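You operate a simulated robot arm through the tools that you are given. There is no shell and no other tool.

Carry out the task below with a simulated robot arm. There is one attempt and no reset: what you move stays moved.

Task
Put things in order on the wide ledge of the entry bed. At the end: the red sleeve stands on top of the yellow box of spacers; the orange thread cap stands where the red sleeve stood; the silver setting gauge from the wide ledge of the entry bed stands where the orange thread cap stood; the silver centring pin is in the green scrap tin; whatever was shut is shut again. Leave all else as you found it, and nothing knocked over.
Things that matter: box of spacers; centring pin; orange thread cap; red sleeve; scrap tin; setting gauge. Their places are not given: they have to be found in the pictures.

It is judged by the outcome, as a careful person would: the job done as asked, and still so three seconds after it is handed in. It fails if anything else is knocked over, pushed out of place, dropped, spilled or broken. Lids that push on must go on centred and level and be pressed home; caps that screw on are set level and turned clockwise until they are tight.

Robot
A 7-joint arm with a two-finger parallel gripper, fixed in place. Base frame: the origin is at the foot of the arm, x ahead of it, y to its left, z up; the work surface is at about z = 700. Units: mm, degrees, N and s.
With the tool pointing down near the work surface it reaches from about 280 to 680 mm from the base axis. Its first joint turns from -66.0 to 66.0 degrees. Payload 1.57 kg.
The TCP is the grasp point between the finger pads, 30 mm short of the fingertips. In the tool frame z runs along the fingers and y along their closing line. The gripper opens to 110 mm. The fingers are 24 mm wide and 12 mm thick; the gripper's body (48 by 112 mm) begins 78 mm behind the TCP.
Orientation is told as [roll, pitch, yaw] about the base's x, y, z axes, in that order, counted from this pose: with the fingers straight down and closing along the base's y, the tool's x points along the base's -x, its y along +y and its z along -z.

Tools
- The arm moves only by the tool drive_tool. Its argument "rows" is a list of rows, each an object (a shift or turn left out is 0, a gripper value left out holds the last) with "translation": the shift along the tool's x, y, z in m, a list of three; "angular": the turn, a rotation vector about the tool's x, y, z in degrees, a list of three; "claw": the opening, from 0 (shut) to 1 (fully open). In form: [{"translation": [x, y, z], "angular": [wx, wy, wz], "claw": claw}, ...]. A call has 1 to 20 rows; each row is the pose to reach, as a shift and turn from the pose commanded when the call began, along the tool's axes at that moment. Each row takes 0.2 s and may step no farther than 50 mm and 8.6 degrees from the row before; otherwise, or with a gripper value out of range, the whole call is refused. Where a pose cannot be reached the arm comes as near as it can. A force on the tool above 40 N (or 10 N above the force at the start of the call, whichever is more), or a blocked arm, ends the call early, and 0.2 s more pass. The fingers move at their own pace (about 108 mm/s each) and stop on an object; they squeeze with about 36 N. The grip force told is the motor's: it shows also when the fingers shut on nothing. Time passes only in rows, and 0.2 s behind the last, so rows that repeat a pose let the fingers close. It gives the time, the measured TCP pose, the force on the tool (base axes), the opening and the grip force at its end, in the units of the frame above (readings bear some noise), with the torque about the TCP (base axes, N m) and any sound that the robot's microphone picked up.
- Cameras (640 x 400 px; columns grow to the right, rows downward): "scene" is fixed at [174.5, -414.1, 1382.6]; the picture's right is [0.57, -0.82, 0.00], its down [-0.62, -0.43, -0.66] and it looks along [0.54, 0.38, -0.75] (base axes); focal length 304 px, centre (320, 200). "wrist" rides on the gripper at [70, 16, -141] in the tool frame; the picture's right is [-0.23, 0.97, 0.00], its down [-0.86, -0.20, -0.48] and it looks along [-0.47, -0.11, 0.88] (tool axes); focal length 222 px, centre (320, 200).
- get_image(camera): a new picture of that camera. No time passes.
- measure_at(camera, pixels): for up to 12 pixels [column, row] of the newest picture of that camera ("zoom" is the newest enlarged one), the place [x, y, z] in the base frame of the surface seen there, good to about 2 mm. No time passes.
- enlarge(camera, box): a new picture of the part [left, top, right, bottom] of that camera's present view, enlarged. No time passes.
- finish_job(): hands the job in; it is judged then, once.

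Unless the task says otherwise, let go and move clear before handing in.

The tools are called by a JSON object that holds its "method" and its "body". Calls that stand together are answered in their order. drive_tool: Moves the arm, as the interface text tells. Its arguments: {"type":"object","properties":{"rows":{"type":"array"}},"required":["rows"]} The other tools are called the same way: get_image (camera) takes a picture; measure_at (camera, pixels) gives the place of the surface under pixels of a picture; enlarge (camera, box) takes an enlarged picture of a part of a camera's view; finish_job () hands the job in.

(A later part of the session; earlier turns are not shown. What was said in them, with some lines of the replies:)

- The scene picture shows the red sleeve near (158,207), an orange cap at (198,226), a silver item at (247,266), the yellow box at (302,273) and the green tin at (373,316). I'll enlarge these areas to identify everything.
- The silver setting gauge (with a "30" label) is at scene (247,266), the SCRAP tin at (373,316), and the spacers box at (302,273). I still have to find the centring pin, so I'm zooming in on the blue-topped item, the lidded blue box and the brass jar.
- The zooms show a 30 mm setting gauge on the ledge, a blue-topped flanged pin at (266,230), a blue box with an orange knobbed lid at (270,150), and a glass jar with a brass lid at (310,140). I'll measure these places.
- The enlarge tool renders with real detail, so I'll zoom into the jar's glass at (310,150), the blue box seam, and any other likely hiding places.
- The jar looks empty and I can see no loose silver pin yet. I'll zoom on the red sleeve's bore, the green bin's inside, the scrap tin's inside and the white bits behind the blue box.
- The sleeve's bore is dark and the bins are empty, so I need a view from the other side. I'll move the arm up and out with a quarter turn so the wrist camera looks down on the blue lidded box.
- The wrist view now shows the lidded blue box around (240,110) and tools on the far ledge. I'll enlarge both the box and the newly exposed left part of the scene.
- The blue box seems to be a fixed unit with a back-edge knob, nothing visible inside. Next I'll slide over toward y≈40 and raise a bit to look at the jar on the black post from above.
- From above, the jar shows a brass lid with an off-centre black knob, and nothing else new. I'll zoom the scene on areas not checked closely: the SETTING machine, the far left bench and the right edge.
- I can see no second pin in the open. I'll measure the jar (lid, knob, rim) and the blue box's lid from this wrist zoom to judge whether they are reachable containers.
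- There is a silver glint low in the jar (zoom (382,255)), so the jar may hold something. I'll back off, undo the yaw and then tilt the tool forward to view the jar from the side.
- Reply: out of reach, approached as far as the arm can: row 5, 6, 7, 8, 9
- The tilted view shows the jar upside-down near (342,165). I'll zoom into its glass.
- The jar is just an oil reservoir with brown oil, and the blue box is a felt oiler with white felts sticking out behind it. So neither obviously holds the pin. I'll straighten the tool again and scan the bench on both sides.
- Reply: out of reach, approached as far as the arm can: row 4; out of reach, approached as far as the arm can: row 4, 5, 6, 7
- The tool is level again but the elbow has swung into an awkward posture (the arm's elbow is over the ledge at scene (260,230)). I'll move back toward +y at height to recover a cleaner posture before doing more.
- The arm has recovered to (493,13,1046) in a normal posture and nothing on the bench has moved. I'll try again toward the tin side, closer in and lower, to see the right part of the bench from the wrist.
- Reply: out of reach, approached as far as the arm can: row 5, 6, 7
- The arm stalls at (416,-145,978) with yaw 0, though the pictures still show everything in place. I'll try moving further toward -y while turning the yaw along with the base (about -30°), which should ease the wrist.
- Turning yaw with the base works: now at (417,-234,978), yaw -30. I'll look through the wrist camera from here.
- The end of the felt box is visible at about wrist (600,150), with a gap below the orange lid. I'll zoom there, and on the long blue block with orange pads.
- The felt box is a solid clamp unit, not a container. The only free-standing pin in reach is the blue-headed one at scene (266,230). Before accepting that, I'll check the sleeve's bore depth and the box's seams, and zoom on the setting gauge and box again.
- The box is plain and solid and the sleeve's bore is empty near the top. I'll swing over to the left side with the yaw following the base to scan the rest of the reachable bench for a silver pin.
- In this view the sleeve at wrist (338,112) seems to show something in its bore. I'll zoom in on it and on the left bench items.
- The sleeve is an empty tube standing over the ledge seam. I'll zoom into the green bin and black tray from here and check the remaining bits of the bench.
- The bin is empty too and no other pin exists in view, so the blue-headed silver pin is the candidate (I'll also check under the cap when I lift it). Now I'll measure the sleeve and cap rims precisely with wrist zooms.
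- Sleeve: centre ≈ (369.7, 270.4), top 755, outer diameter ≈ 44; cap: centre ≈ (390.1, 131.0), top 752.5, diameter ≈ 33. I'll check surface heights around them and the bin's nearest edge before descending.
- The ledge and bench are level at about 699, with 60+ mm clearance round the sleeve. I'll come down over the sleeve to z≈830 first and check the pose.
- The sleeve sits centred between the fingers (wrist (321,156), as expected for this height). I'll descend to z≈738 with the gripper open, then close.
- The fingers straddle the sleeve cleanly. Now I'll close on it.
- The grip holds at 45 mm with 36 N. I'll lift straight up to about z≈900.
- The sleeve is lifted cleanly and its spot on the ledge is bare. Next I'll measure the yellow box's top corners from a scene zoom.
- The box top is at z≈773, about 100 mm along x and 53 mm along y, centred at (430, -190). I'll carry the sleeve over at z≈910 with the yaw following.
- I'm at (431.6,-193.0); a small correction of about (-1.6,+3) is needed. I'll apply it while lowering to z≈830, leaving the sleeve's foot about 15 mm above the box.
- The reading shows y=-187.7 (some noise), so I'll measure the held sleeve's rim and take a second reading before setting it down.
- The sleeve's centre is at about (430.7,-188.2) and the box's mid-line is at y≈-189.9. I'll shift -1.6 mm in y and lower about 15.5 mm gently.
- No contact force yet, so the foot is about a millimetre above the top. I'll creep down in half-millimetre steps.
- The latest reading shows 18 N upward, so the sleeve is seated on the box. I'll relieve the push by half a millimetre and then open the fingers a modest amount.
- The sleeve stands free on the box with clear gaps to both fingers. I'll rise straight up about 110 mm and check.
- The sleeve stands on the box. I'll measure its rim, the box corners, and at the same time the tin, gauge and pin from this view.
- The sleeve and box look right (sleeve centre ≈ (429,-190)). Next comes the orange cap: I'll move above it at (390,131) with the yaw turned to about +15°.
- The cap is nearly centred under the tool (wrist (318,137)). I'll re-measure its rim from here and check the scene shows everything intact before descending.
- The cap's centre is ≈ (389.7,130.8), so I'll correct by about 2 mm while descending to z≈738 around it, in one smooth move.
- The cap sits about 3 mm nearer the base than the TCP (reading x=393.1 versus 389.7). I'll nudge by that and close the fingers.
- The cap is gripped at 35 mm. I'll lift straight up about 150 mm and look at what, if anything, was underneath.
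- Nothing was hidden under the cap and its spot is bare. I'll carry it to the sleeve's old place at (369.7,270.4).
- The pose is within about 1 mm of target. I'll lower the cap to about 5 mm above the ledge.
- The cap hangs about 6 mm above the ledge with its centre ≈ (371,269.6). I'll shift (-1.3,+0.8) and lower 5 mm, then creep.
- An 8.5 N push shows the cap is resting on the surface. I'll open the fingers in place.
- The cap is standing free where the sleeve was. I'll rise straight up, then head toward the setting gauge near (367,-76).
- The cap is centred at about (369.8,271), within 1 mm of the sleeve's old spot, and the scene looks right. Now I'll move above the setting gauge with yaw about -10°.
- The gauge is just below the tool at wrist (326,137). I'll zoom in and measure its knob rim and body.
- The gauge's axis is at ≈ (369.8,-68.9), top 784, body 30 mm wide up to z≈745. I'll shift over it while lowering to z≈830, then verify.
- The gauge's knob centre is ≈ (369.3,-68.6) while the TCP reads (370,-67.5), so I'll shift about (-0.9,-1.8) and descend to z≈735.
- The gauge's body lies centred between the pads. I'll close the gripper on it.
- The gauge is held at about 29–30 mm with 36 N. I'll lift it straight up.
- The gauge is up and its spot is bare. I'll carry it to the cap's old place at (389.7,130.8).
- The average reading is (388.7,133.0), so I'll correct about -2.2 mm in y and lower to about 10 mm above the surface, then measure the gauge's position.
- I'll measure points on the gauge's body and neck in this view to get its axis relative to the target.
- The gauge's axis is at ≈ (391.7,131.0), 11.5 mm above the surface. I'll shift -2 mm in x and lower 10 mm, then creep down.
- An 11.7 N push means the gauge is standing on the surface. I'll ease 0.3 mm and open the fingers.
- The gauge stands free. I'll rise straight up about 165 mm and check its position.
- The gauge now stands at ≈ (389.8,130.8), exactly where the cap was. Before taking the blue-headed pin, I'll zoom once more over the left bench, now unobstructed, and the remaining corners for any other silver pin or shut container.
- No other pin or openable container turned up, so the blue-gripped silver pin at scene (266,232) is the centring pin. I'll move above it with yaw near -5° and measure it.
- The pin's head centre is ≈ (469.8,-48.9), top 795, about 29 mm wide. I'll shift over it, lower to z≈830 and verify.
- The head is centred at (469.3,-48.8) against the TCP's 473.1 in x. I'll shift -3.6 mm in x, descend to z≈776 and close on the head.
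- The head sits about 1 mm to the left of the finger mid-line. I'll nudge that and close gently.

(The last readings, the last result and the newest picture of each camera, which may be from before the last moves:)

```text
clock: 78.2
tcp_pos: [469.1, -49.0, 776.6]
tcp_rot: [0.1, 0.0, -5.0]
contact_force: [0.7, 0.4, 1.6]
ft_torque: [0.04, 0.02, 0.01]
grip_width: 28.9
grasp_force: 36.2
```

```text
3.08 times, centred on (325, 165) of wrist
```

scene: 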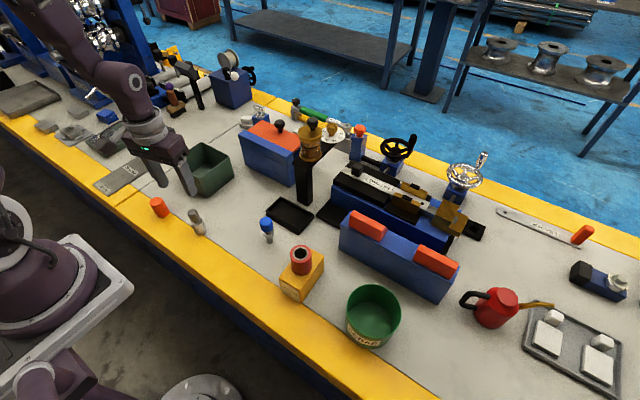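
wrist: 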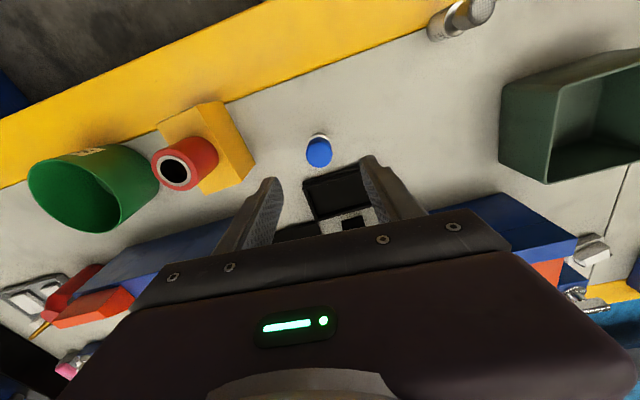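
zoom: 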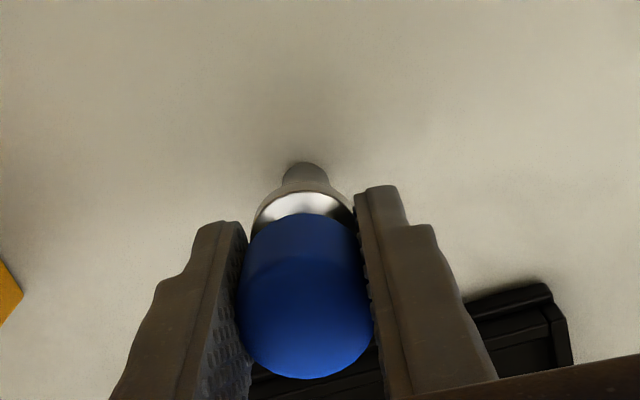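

The pin's head is held at 28.9 mm. I'll lift it slowly at first and then up to z≈950, so its foot clears the sleeve and the tin.

{"method": "drive_tool", "body": {"rows": [{"translation": [0, 0, -0.003]}, {"translation": [0, 0, -0.01]}, {"translation": [0, 0, -0.03]}, {"translation": [0, 0, -0.06]}, {"translation": [0, 0, -0.1]}, {"translation": [0, 0, -0.14]}, {"translation": [0, 0, -0.17]}, {"translation": [0, 0, -0.175]}, {"translation": [0, 0, -0.175]}]}}

{"method": "get_image", "body": {"camera": "wrist"}}

{"method": "get_image", "body": {"camera": "scene"}}

{"method": "enlarge", "body": {"camera": "scene", "box": [190, 140, 330, 270]}}

```text
clock: 80.2
tcp_pos: [467.8, -49.1, 953.3]
tcp_rot: [0.0, 0.0, -5.0]
contact_force: [-0.1, 0.2, -1.4]
ft_torque: [0.01, -0.02, -0.01]
grip_width: 28.5
grasp_force: 35.0
```

```text
taken
```

wrist: 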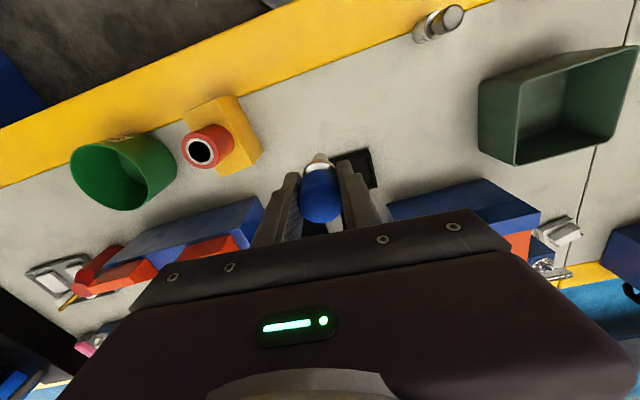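

```text
taken
```

scene: 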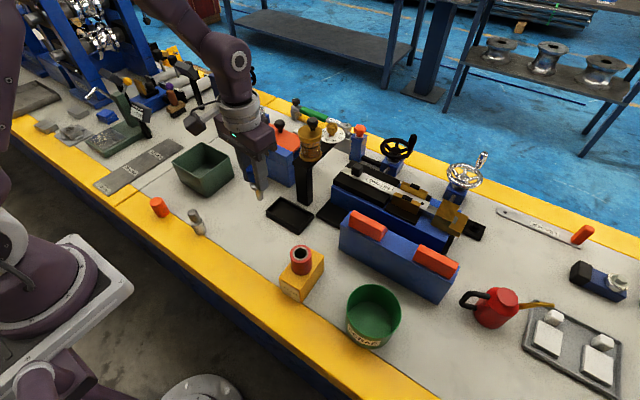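

```text
3.08 times, centred on (260, 205) of scene
```

zoom: 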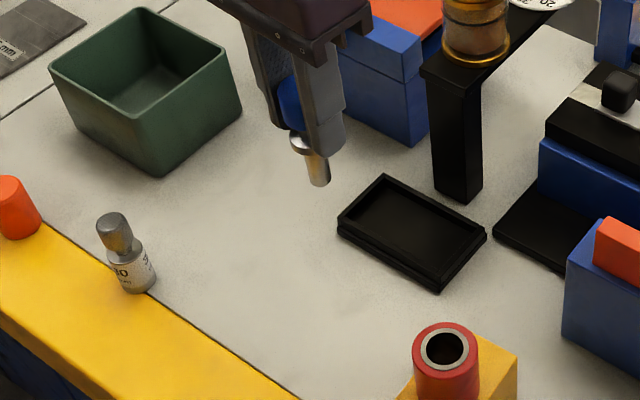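

The pin came up whole. I'll now measure the tin's rim, walls and floor from the scene.

{"method": "enlarge", "body": {"camera": "scene", "box": [335, 275, 415, 355]}}

{"method": "measure_at", "body": {"camera": "zoom", "pixels": [[181, 170], [450, 190], [300, 46], [325, 305], [230, 80], [410, 105], [220, 260], [430, 265], [300, 200], [290, 150], [330, 270], [240, 200]]}}

{"method": "enlarge", "body": {"camera": "wrist", "box": [50, 110, 210, 230]}}

{"method": "measure_at", "body": {"camera": "zoom", "pixels": [[82, 150], [380, 330], [370, 200], [200, 95], [160, 300], [300, 390], [230, 200], [300, 250]]}}

```text
5.00 times, centred on (375, 315) of scene
```

zoom: 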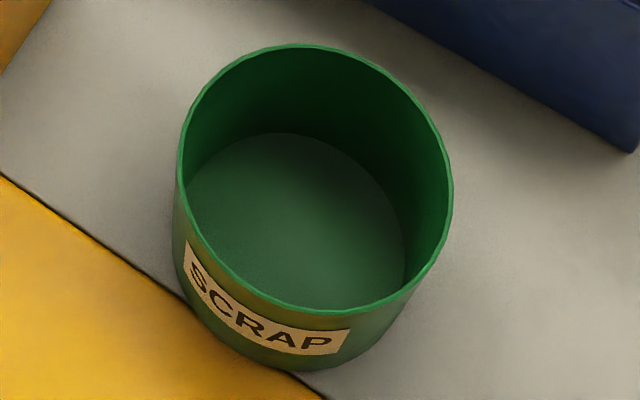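

```text
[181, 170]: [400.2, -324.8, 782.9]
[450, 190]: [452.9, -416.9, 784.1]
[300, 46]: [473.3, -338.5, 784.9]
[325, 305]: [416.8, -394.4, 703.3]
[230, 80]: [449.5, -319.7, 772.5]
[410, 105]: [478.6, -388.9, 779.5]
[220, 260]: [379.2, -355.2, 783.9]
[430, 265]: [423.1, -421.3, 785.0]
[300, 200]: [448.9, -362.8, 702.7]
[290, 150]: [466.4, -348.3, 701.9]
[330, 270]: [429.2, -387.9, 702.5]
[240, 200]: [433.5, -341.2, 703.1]
```

```text
3.33 times, centred on (130, 170) of wrist
```

zoom: 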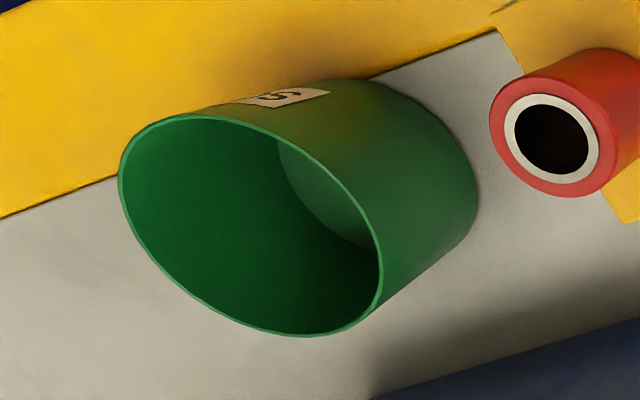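

```text
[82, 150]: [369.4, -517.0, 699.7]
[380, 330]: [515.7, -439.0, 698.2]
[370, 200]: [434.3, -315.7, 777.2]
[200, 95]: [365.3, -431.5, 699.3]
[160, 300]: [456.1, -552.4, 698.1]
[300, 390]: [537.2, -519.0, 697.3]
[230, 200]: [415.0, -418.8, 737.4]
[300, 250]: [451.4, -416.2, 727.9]
```

The tin's rim is at z≈785, centre ≈ (429.7,-369), radius ≈ 53, and its floor is at 702.5. I'll carry the pin above it at z≈953 with the yaw turning to about -38°.

{"method": "drive_tool", "body": {"rows": [{"translation": [0.0003, -0.0097, 0], "angular": [0, 0, 1]}, {"translation": [0.001, -0.0322, 0], "angular": [0, 0, 3.3]}, {"translation": [0.0021, -0.0644, 0], "angular": [0, 0, 6.6]}, {"translation": [0.0032, -0.0998, 0], "angular": [0, 0, 10.2]}, {"translation": [0.0043, -0.1352, 0], "angular": [0, 0, 13.9]}, {"translation": [0.0055, -0.1707, 0], "angular": [0, 0, 17.5]}, {"translation": [0.0066, -0.2061, 0], "angular": [0, 0, 21.1]}, {"translation": [0.0077, -0.2415, 0], "angular": [0, 0, 24.8]}, {"translation": [0.0089, -0.2769, 0], "angular": [0, 0, 28.4]}, {"translation": [0.0098, -0.3059, 0], "angular": [0, 0, 31.4]}, {"translation": [0.0103, -0.322, 0], "angular": [0, 0, 33]}, {"translation": [0.0103, -0.322, 0], "angular": [0, 0, 33]}]}}

{"method": "drive_tool", "body": {"rows": [{"translation": [0, 0, 0]}]}}

{"method": "get_image", "body": {"camera": "wrist"}}

{"method": "get_image", "body": {"camera": "scene"}}

```text
clock: 82.8
tcp_pos: [429.4, -369.4, 951.6]
tcp_rot: [0.0, -0.1, -38.0]
contact_force: [0.2, 1.2, -1.1]
ft_torque: [0.0, 0.01, 0.01]
grip_width: 28.2
grasp_force: 35.8
```

```text
clock: 83.2
tcp_pos: [429.7, -369.1, 951.0]
tcp_rot: [0.0, 0.0, -38.0]
contact_force: [-0.1, -0.3, -1.4]
ft_torque: [0.03, -0.02, 0.02]
grip_width: 28.1
grasp_force: 36.1
```

```text
taken
```

wrist: 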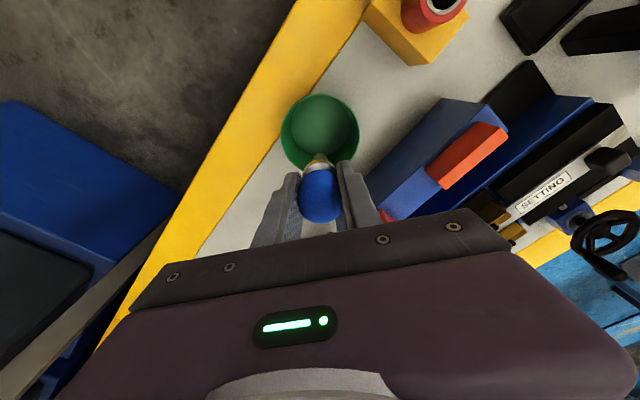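

```text
taken
```

scene: 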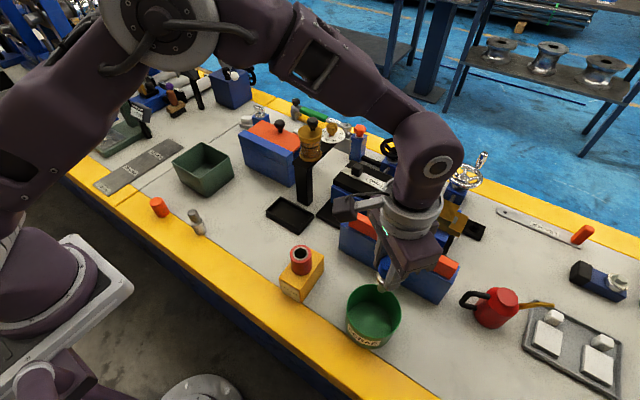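

I'm at (429.6,-369.2,951). I'll check the tin's rim from this viewpoint to confirm the centre before lowering.

{"method": "enlarge", "body": {"camera": "wrist", "box": [270, 80, 370, 180]}}

{"method": "measure_at", "body": {"camera": "zoom", "pixels": [[163, 200], [478, 200], [320, 62], [200, 110], [440, 110], [205, 290], [438, 290], [320, 180], [250, 130], [390, 200]]}}

```text
4.00 times, centred on (320, 130) of wrist
```

zoom: 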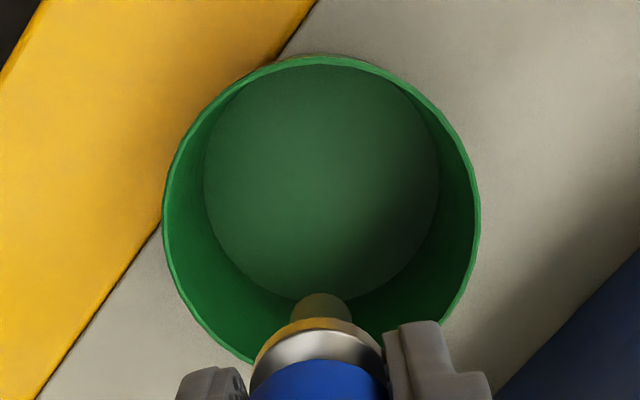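

```text
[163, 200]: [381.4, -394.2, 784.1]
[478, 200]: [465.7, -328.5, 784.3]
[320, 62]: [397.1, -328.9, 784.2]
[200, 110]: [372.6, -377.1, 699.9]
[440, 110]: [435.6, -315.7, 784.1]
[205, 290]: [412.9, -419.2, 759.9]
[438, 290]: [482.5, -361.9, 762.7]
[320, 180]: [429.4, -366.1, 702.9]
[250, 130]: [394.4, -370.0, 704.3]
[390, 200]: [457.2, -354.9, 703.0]
```

The rim confirms the centre at about (429.7,-369) and the floor at 703. I'll lower the pin into the tin to about 5 mm above the floor.

{"method": "drive_tool", "body": {"rows": [{"translation": [0, 0, 0.03]}, {"translation": [0, 0, 0.07]}, {"translation": [0, 0, 0.1]}, {"translation": [0, 0, 0.125]}, {"translation": [0, 0, 0.145]}, {"translation": [0, 0, 0.158]}, {"translation": [0, 0, 0.165]}, {"translation": [0, 0, 0.165]}]}}

{"method": "get_image", "body": {"camera": "wrist"}}

{"method": "enlarge", "body": {"camera": "scene", "box": [320, 230, 450, 360]}}

```text
clock: 85.0
tcp_pos: [430.3, -370.0, 790.3]
tcp_rot: [0.1, -0.1, -37.9]
contact_force: [-0.3, 0.2, -2.4]
ft_torque: [0.0, -0.01, 0.0]
grip_width: 28.2
grasp_force: 36.0
```

```text
taken
```

wrist: 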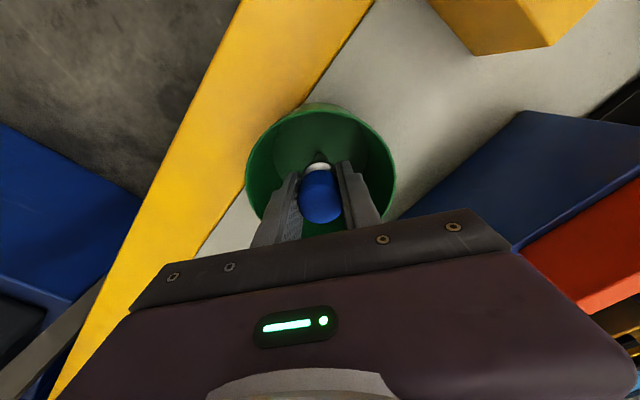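

```text
3.08 times, centred on (385, 295) of scene
```

zoom: 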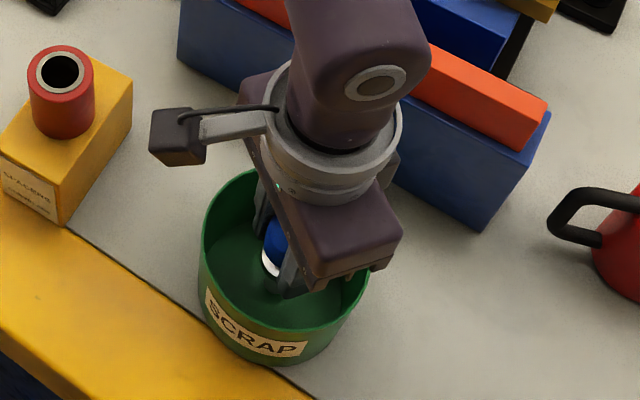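

The pin hangs inside the tin clear of the walls, with the TCP at 790. I'll lower another 7 mm, then creep until it touches the floor.

{"method": "drive_tool", "body": {"rows": [{"translation": [0, 0, 0.003]}, {"translation": [0, 0, 0.006]}, {"translation": [0, 0, 0.007]}, {"translation": [0, 0, 0.007]}]}}

{"method": "drive_tool", "body": {"rows": [{"translation": [0, 0, 0.0007]}, {"translation": [0, 0, 0.0014]}, {"translation": [0, 0, 0.0014]}]}}

```text
clock: 86.0
tcp_pos: [428.7, -369.5, 781.3]
tcp_rot: [0.0, 0.0, -38.0]
contact_force: [-0.5, 1.0, 2.3]
ft_torque: [0.02, 0.09, -0.01]
grip_width: 28.1
grasp_force: 36.2
```

```text
clock: 86.6
tcp_pos: [430.2, -370.4, 780.0]
tcp_rot: [0.0, 0.1, -38.0]
contact_force: [-3.4, 3.0, 9.8]
ft_torque: [0.14, 0.13, 0.01]
grip_width: 28.3
grasp_force: 36.0
stopped in row 3: the force on the tool passed its limit at 42 N (the readings are from after the stop); the commanded pose is now the measured one
```

The pin touched the tin's floor and the call stopped as it should, with 9.8 N remaining. I'll ease up half a millimetre and open the fingers just a little inside the tin.

{"method": "drive_tool", "body": {"rows": [{"translation": [0, 0, -0.0006]}, {"translation": [0, 0, -0.0006]}, {"translation": [0, 0, -0.0006], "claw": 0.29}, {"translation": [0, 0, -0.0006], "claw": 0.34}, {"translation": [0, 0, -0.0006], "claw": 0.42}, {"translation": [0, 0, -0.0006], "claw": 0.42}]}}

{"method": "enlarge", "body": {"camera": "wrist", "box": [230, 90, 410, 240]}}

{"method": "enlarge", "body": {"camera": "scene", "box": [320, 230, 450, 360]}}

```text
clock: 88.0
tcp_pos: [428.3, -370.3, 782.5]
tcp_rot: [0.0, 0.0, -38.0]
contact_force: [0.4, -0.2, -0.1]
ft_torque: [0.01, -0.01, 0.02]
grip_width: 46.3
grasp_force: 0.1
```

```text
2.67 times, centred on (320, 165) of wrist
```

zoom: 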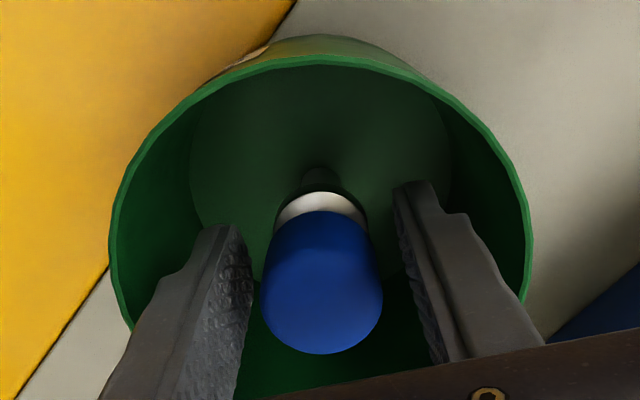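

```text
3.08 times, centred on (385, 295) of scene
```

zoom: 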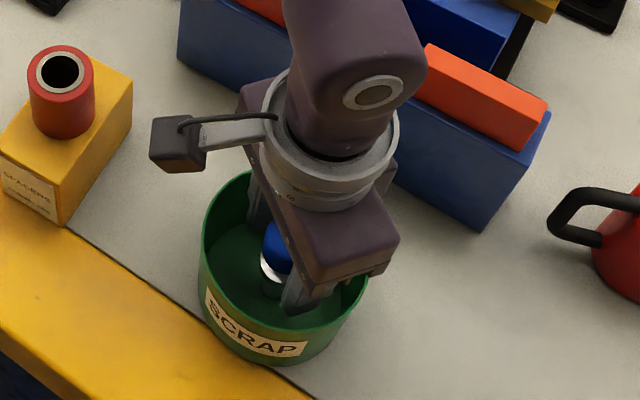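

The pin stands upright in the tin, free of both fingers. I'll rise straight up slowly.

{"method": "drive_tool", "body": {"rows": [{"translation": [0, 0, -0.008]}, {"translation": [0, 0, -0.025]}, {"translation": [0, 0, -0.05]}, {"translation": [0, 0, -0.09]}, {"translation": [0, 0, -0.13]}, {"translation": [0, 0, -0.17]}, {"translation": [0, 0, -0.17]}]}}

{"method": "get_image", "body": {"camera": "wrist"}}

{"method": "get_image", "body": {"camera": "scene"}}

{"method": "enlarge", "body": {"camera": "scene", "box": [320, 250, 430, 360]}}

```text
clock: 89.6
tcp_pos: [428.3, -370.6, 954.4]
tcp_rot: [0.0, 0.0, -38.0]
contact_force: [0.4, 0.9, -0.4]
ft_torque: [0.0, -0.01, -0.01]
grip_width: 46.1
grasp_force: 0.0
```

```text
taken
```

wrist: 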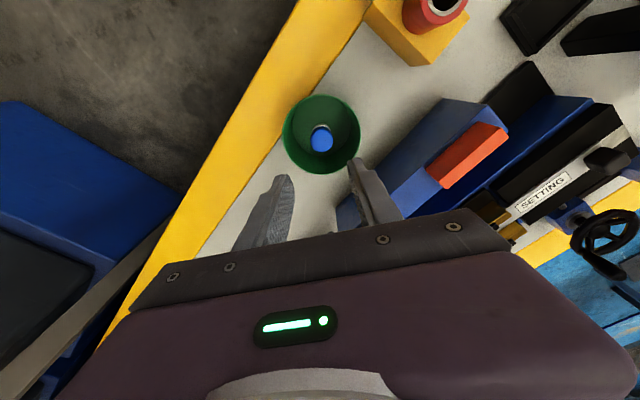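

```text
taken
```

scene: 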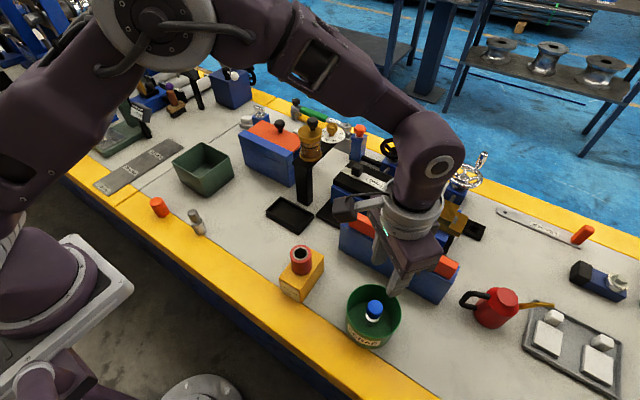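

```text
3.64 times, centred on (375, 305) of scene
```

zoom: 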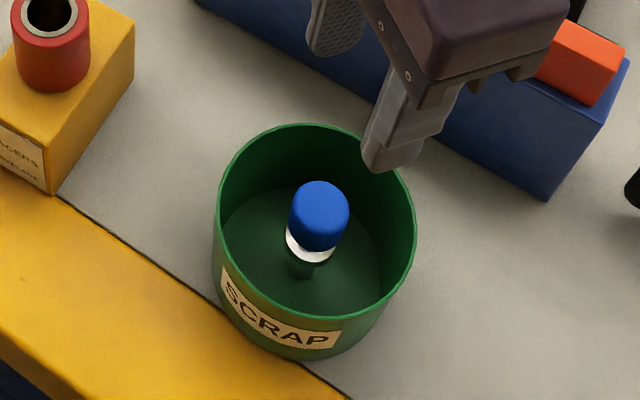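

The pin stands in the scrap tin and the tin has not shifted. I'll swing the arm up and back to the middle so I can compare the whole scene with the first picture.

{"method": "drive_tool", "body": {"rows": [{"translation": [0.0, 0.0, -0.03]}, {"translation": [0.0095, 0.0123, -0.046], "angular": [0, 0, -1.5]}, {"translation": [0.0303, 0.0393, -0.046], "angular": [0, 0, -4.8]}, {"translation": [0.0511, 0.0663, -0.046], "angular": [0, 0, -8.1]}, {"translation": [0.072, 0.0933, -0.046], "angular": [0, 0, -11.4]}, {"translation": [0.0928, 0.1203, -0.046], "angular": [0, 0, -14.7]}, {"translation": [0.1136, 0.1473, -0.046], "angular": [0, 0, -18]}, {"translation": [0.1345, 0.1743, -0.046], "angular": [0, 0, -21.3]}, {"translation": [0.1553, 0.2013, -0.046], "angular": [0, 0, -24.6]}, {"translation": [0.1761, 0.2283, -0.046], "angular": [0, 0, -27.9]}, {"translation": [0.1894, 0.2455, -0.046], "angular": [0, 0, -30]}, {"translation": [0.1894, 0.2455, -0.046], "angular": [0, 0, -30]}]}}

{"method": "get_image", "body": {"camera": "scene"}}

{"method": "get_image", "body": {"camera": "wrist"}}

```text
clock: 92.2
tcp_pos: [433.5, -63.1, 996.6]
tcp_rot: [0.0, 0.0, -7.9]
contact_force: [0.0, 0.5, -0.1]
ft_torque: [0.01, 0.0, -0.03]
grip_width: 46.3
grasp_force: 0.0
```

```text
taken
```

scene: 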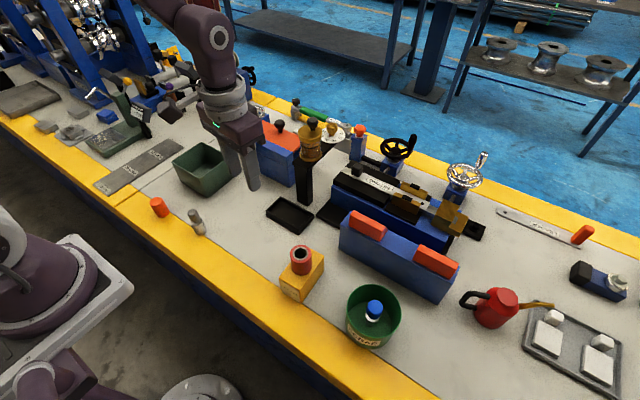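

```text
taken
```

wrist: 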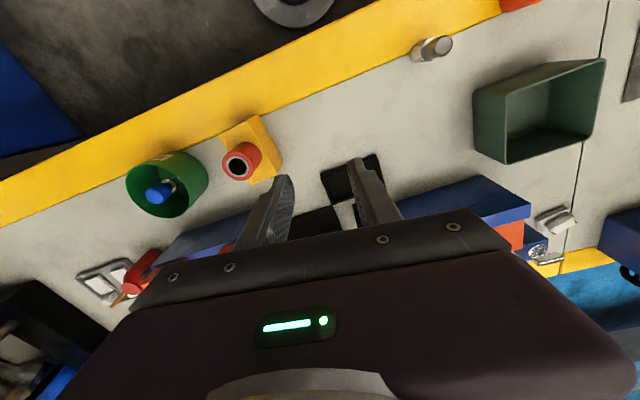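

All four placements look right and nothing else has changed. Before handing in, I want to rule out a second pin or gauge elsewhere, so I'll zoom on the far right end (wrist left side) and the far left of the line.

{"method": "enlarge", "body": {"camera": "wrist", "box": [0, 230, 180, 400]}}

{"method": "enlarge", "body": {"camera": "scene", "box": [0, 0, 170, 110]}}

{"method": "enlarge", "body": {"camera": "scene", "box": [560, 150, 640, 260]}}

{"method": "enlarge", "body": {"camera": "scene", "box": [220, 0, 460, 110]}}

{"method": "enlarge", "body": {"camera": "scene", "box": [0, 190, 160, 400]}}

```text
2.35 times, centred on (90, 315) of wrist
```

zoom: 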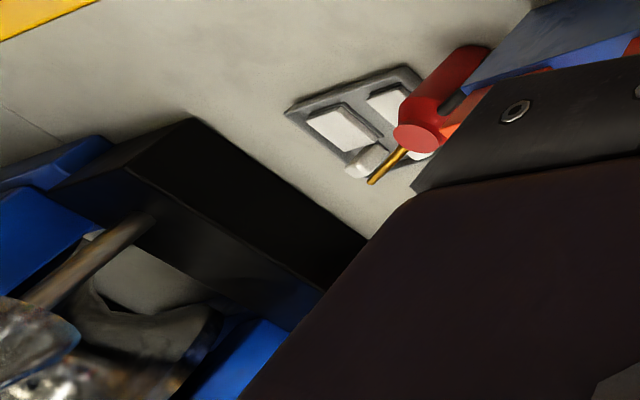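

```text
3.64 times, centred on (85, 55) of scene
```

zoom: 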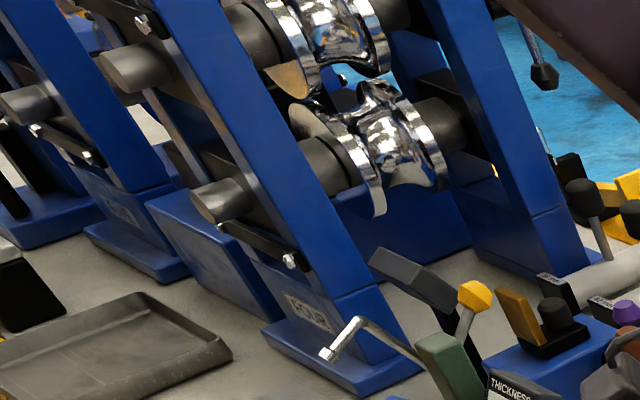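

```text
3.64 times, centred on (600, 205) of scene
```

zoom: 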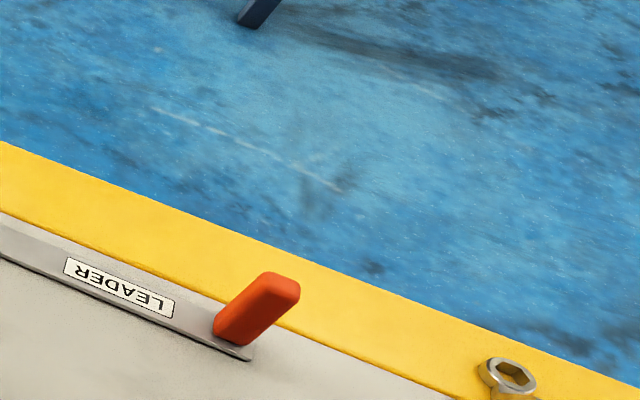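

```text
2.67 times, centred on (340, 55) of scene
```

zoom: 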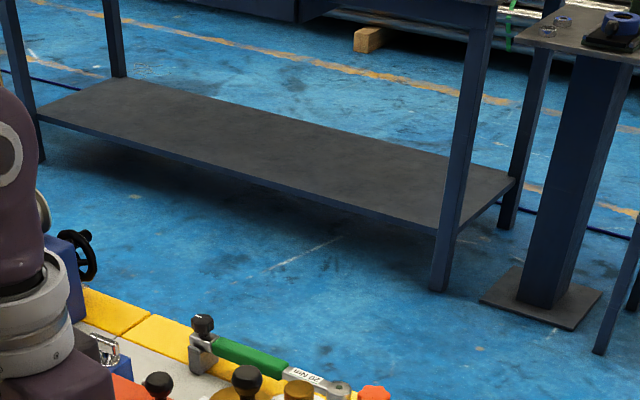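

```text
1.90 times, centred on (80, 295) of scene
```

zoom: 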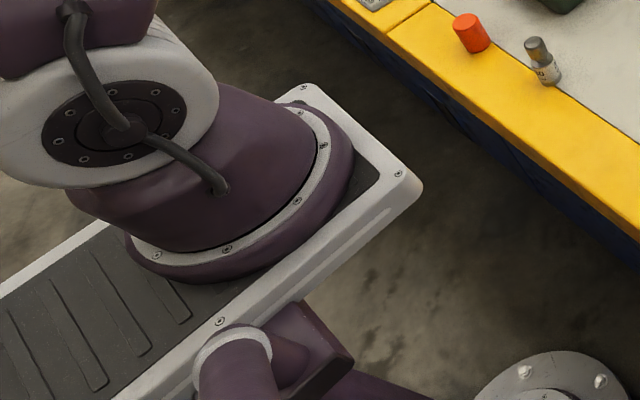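

Nothing else resembling a pin or gauge is in view anywhere. As a last check on "whatever was shut", I'll look at the felt box's end more closely from the earlier vantage point near (417,-234), staying high.

{"method": "drive_tool", "body": {"rows": [{"translation": [-0.0015, -0.0343, 0], "angular": [0, 0, 4.4]}, {"translation": [-0.003, -0.0686, 0], "angular": [0, 0, 8.8]}, {"translation": [-0.0045, -0.103, 0], "angular": [0, 0, 13.2]}, {"translation": [-0.006, -0.1373, 0], "angular": [0, 0, 17.6]}, {"translation": [-0.0075, -0.1716, 0], "angular": [0, 0, 22]}, {"translation": [-0.0075, -0.1716, 0], "angular": [0, 0, 22]}]}}

{"method": "enlarge", "body": {"camera": "wrist", "box": [540, 80, 640, 180]}}

{"method": "enlarge", "body": {"camera": "scene", "box": [235, 105, 330, 195]}}

{"method": "get_image", "body": {"camera": "wrist"}}

```text
clock: 93.6
tcp_pos: [417.0, -233.9, 996.5]
tcp_rot: [0.0, 0.1, -30.0]
contact_force: [-0.7, -0.7, 0.1]
ft_torque: [-0.04, -0.01, 0.04]
grip_width: 46.1
grasp_force: 0.0
```

```text
4.00 times, centred on (590, 130) of wrist
```

zoom: 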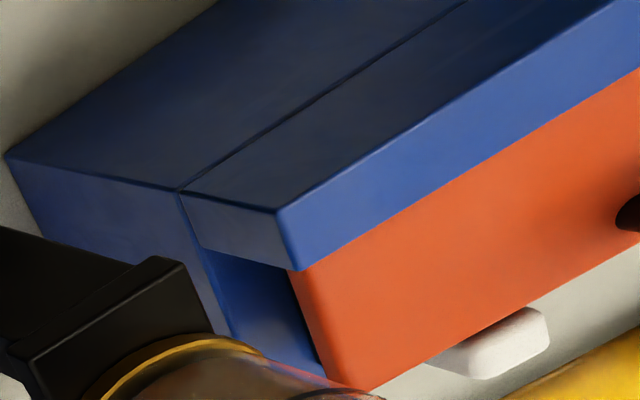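

```text
4.44 times, centred on (282, 150) of scene
```

zoom: 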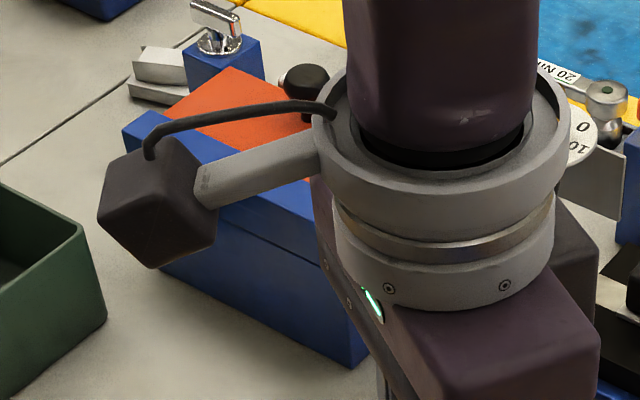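

```text
taken
```

wrist: 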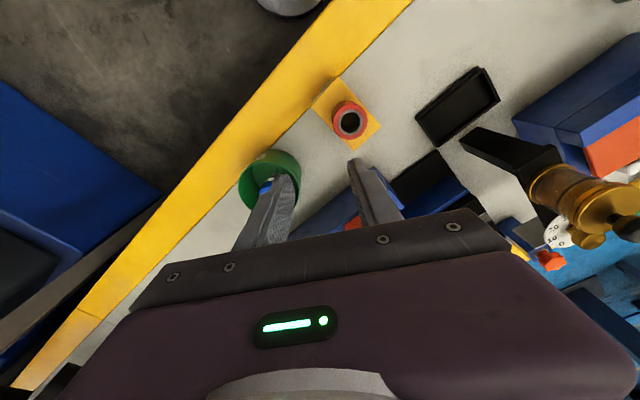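

The felt box is a solid clamp fixture beyond the arm's tool-down reach, so nothing there needs opening. I'll make a final close check of the four results from the scene.

{"method": "enlarge", "body": {"camera": "scene", "box": [130, 180, 280, 270]}}

{"method": "enlarge", "body": {"camera": "scene", "box": [260, 230, 420, 360]}}

{"method": "get_image", "body": {"camera": "scene"}}

```text
4.27 times, centred on (205, 225) of scene
```

zoom: 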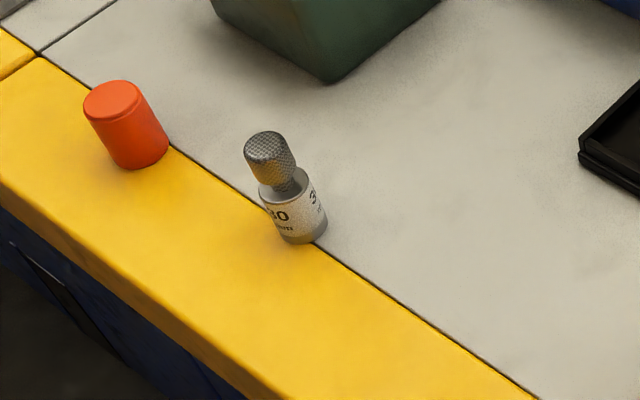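

```text
3.08 times, centred on (340, 295) of scene
```

zoom: 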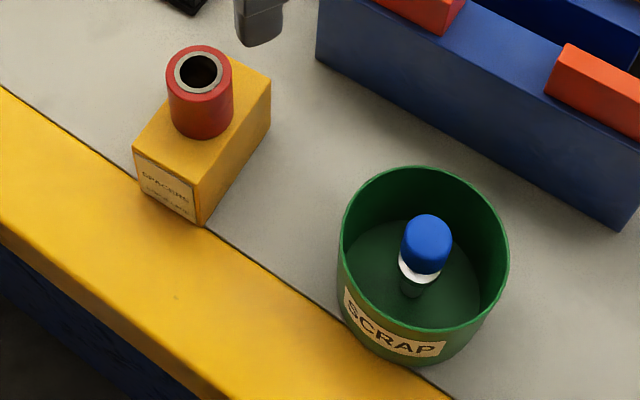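

```text
taken
```

scene: 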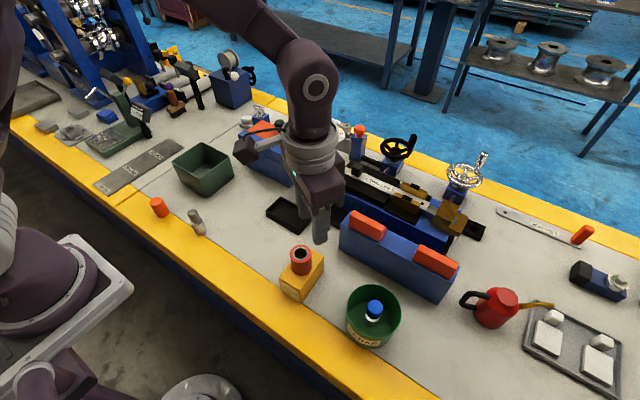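

The final pictures show the red sleeve upright on the spacers box and the orange cap where the sleeve stood. The setting gauge stands where the cap stood, and the centring pin is in the SCRAP tin. I found no other pin that could be meant, and nothing shut was opened. The gripper is empty and well clear, so I'm handing the job in.

{"method": "finish_job", "body": {}}

```text
The job is handed in.
```

I've handed the job in with all four items where you asked. The last pictures showed everything upright and nothing else disturbed.

- **Red sleeve:** it stands on top of the yellow box of spacers, centred across the box's width.
- **Orange thread cap:** it stands where the sleeve stood, within about 1 mm.
- **Silver setting gauge:** it stands where the cap stood, within about 1 mm.
- **Silver centring pin:** it stands upright inside the green scrap tin.
- **Shut things:** I opened nothing, so there was nothing to shut again.

**Which pin:** I took the silver flanged pin with the blue grip as the centring pin. It was the only loose pin I could find, and there was nothing under the cap or inside the sleeve. I did not open the blue box with the orange lid. It looked like a solid fixture and its knob was beyond normal reach, so I can't rule out something inside it.
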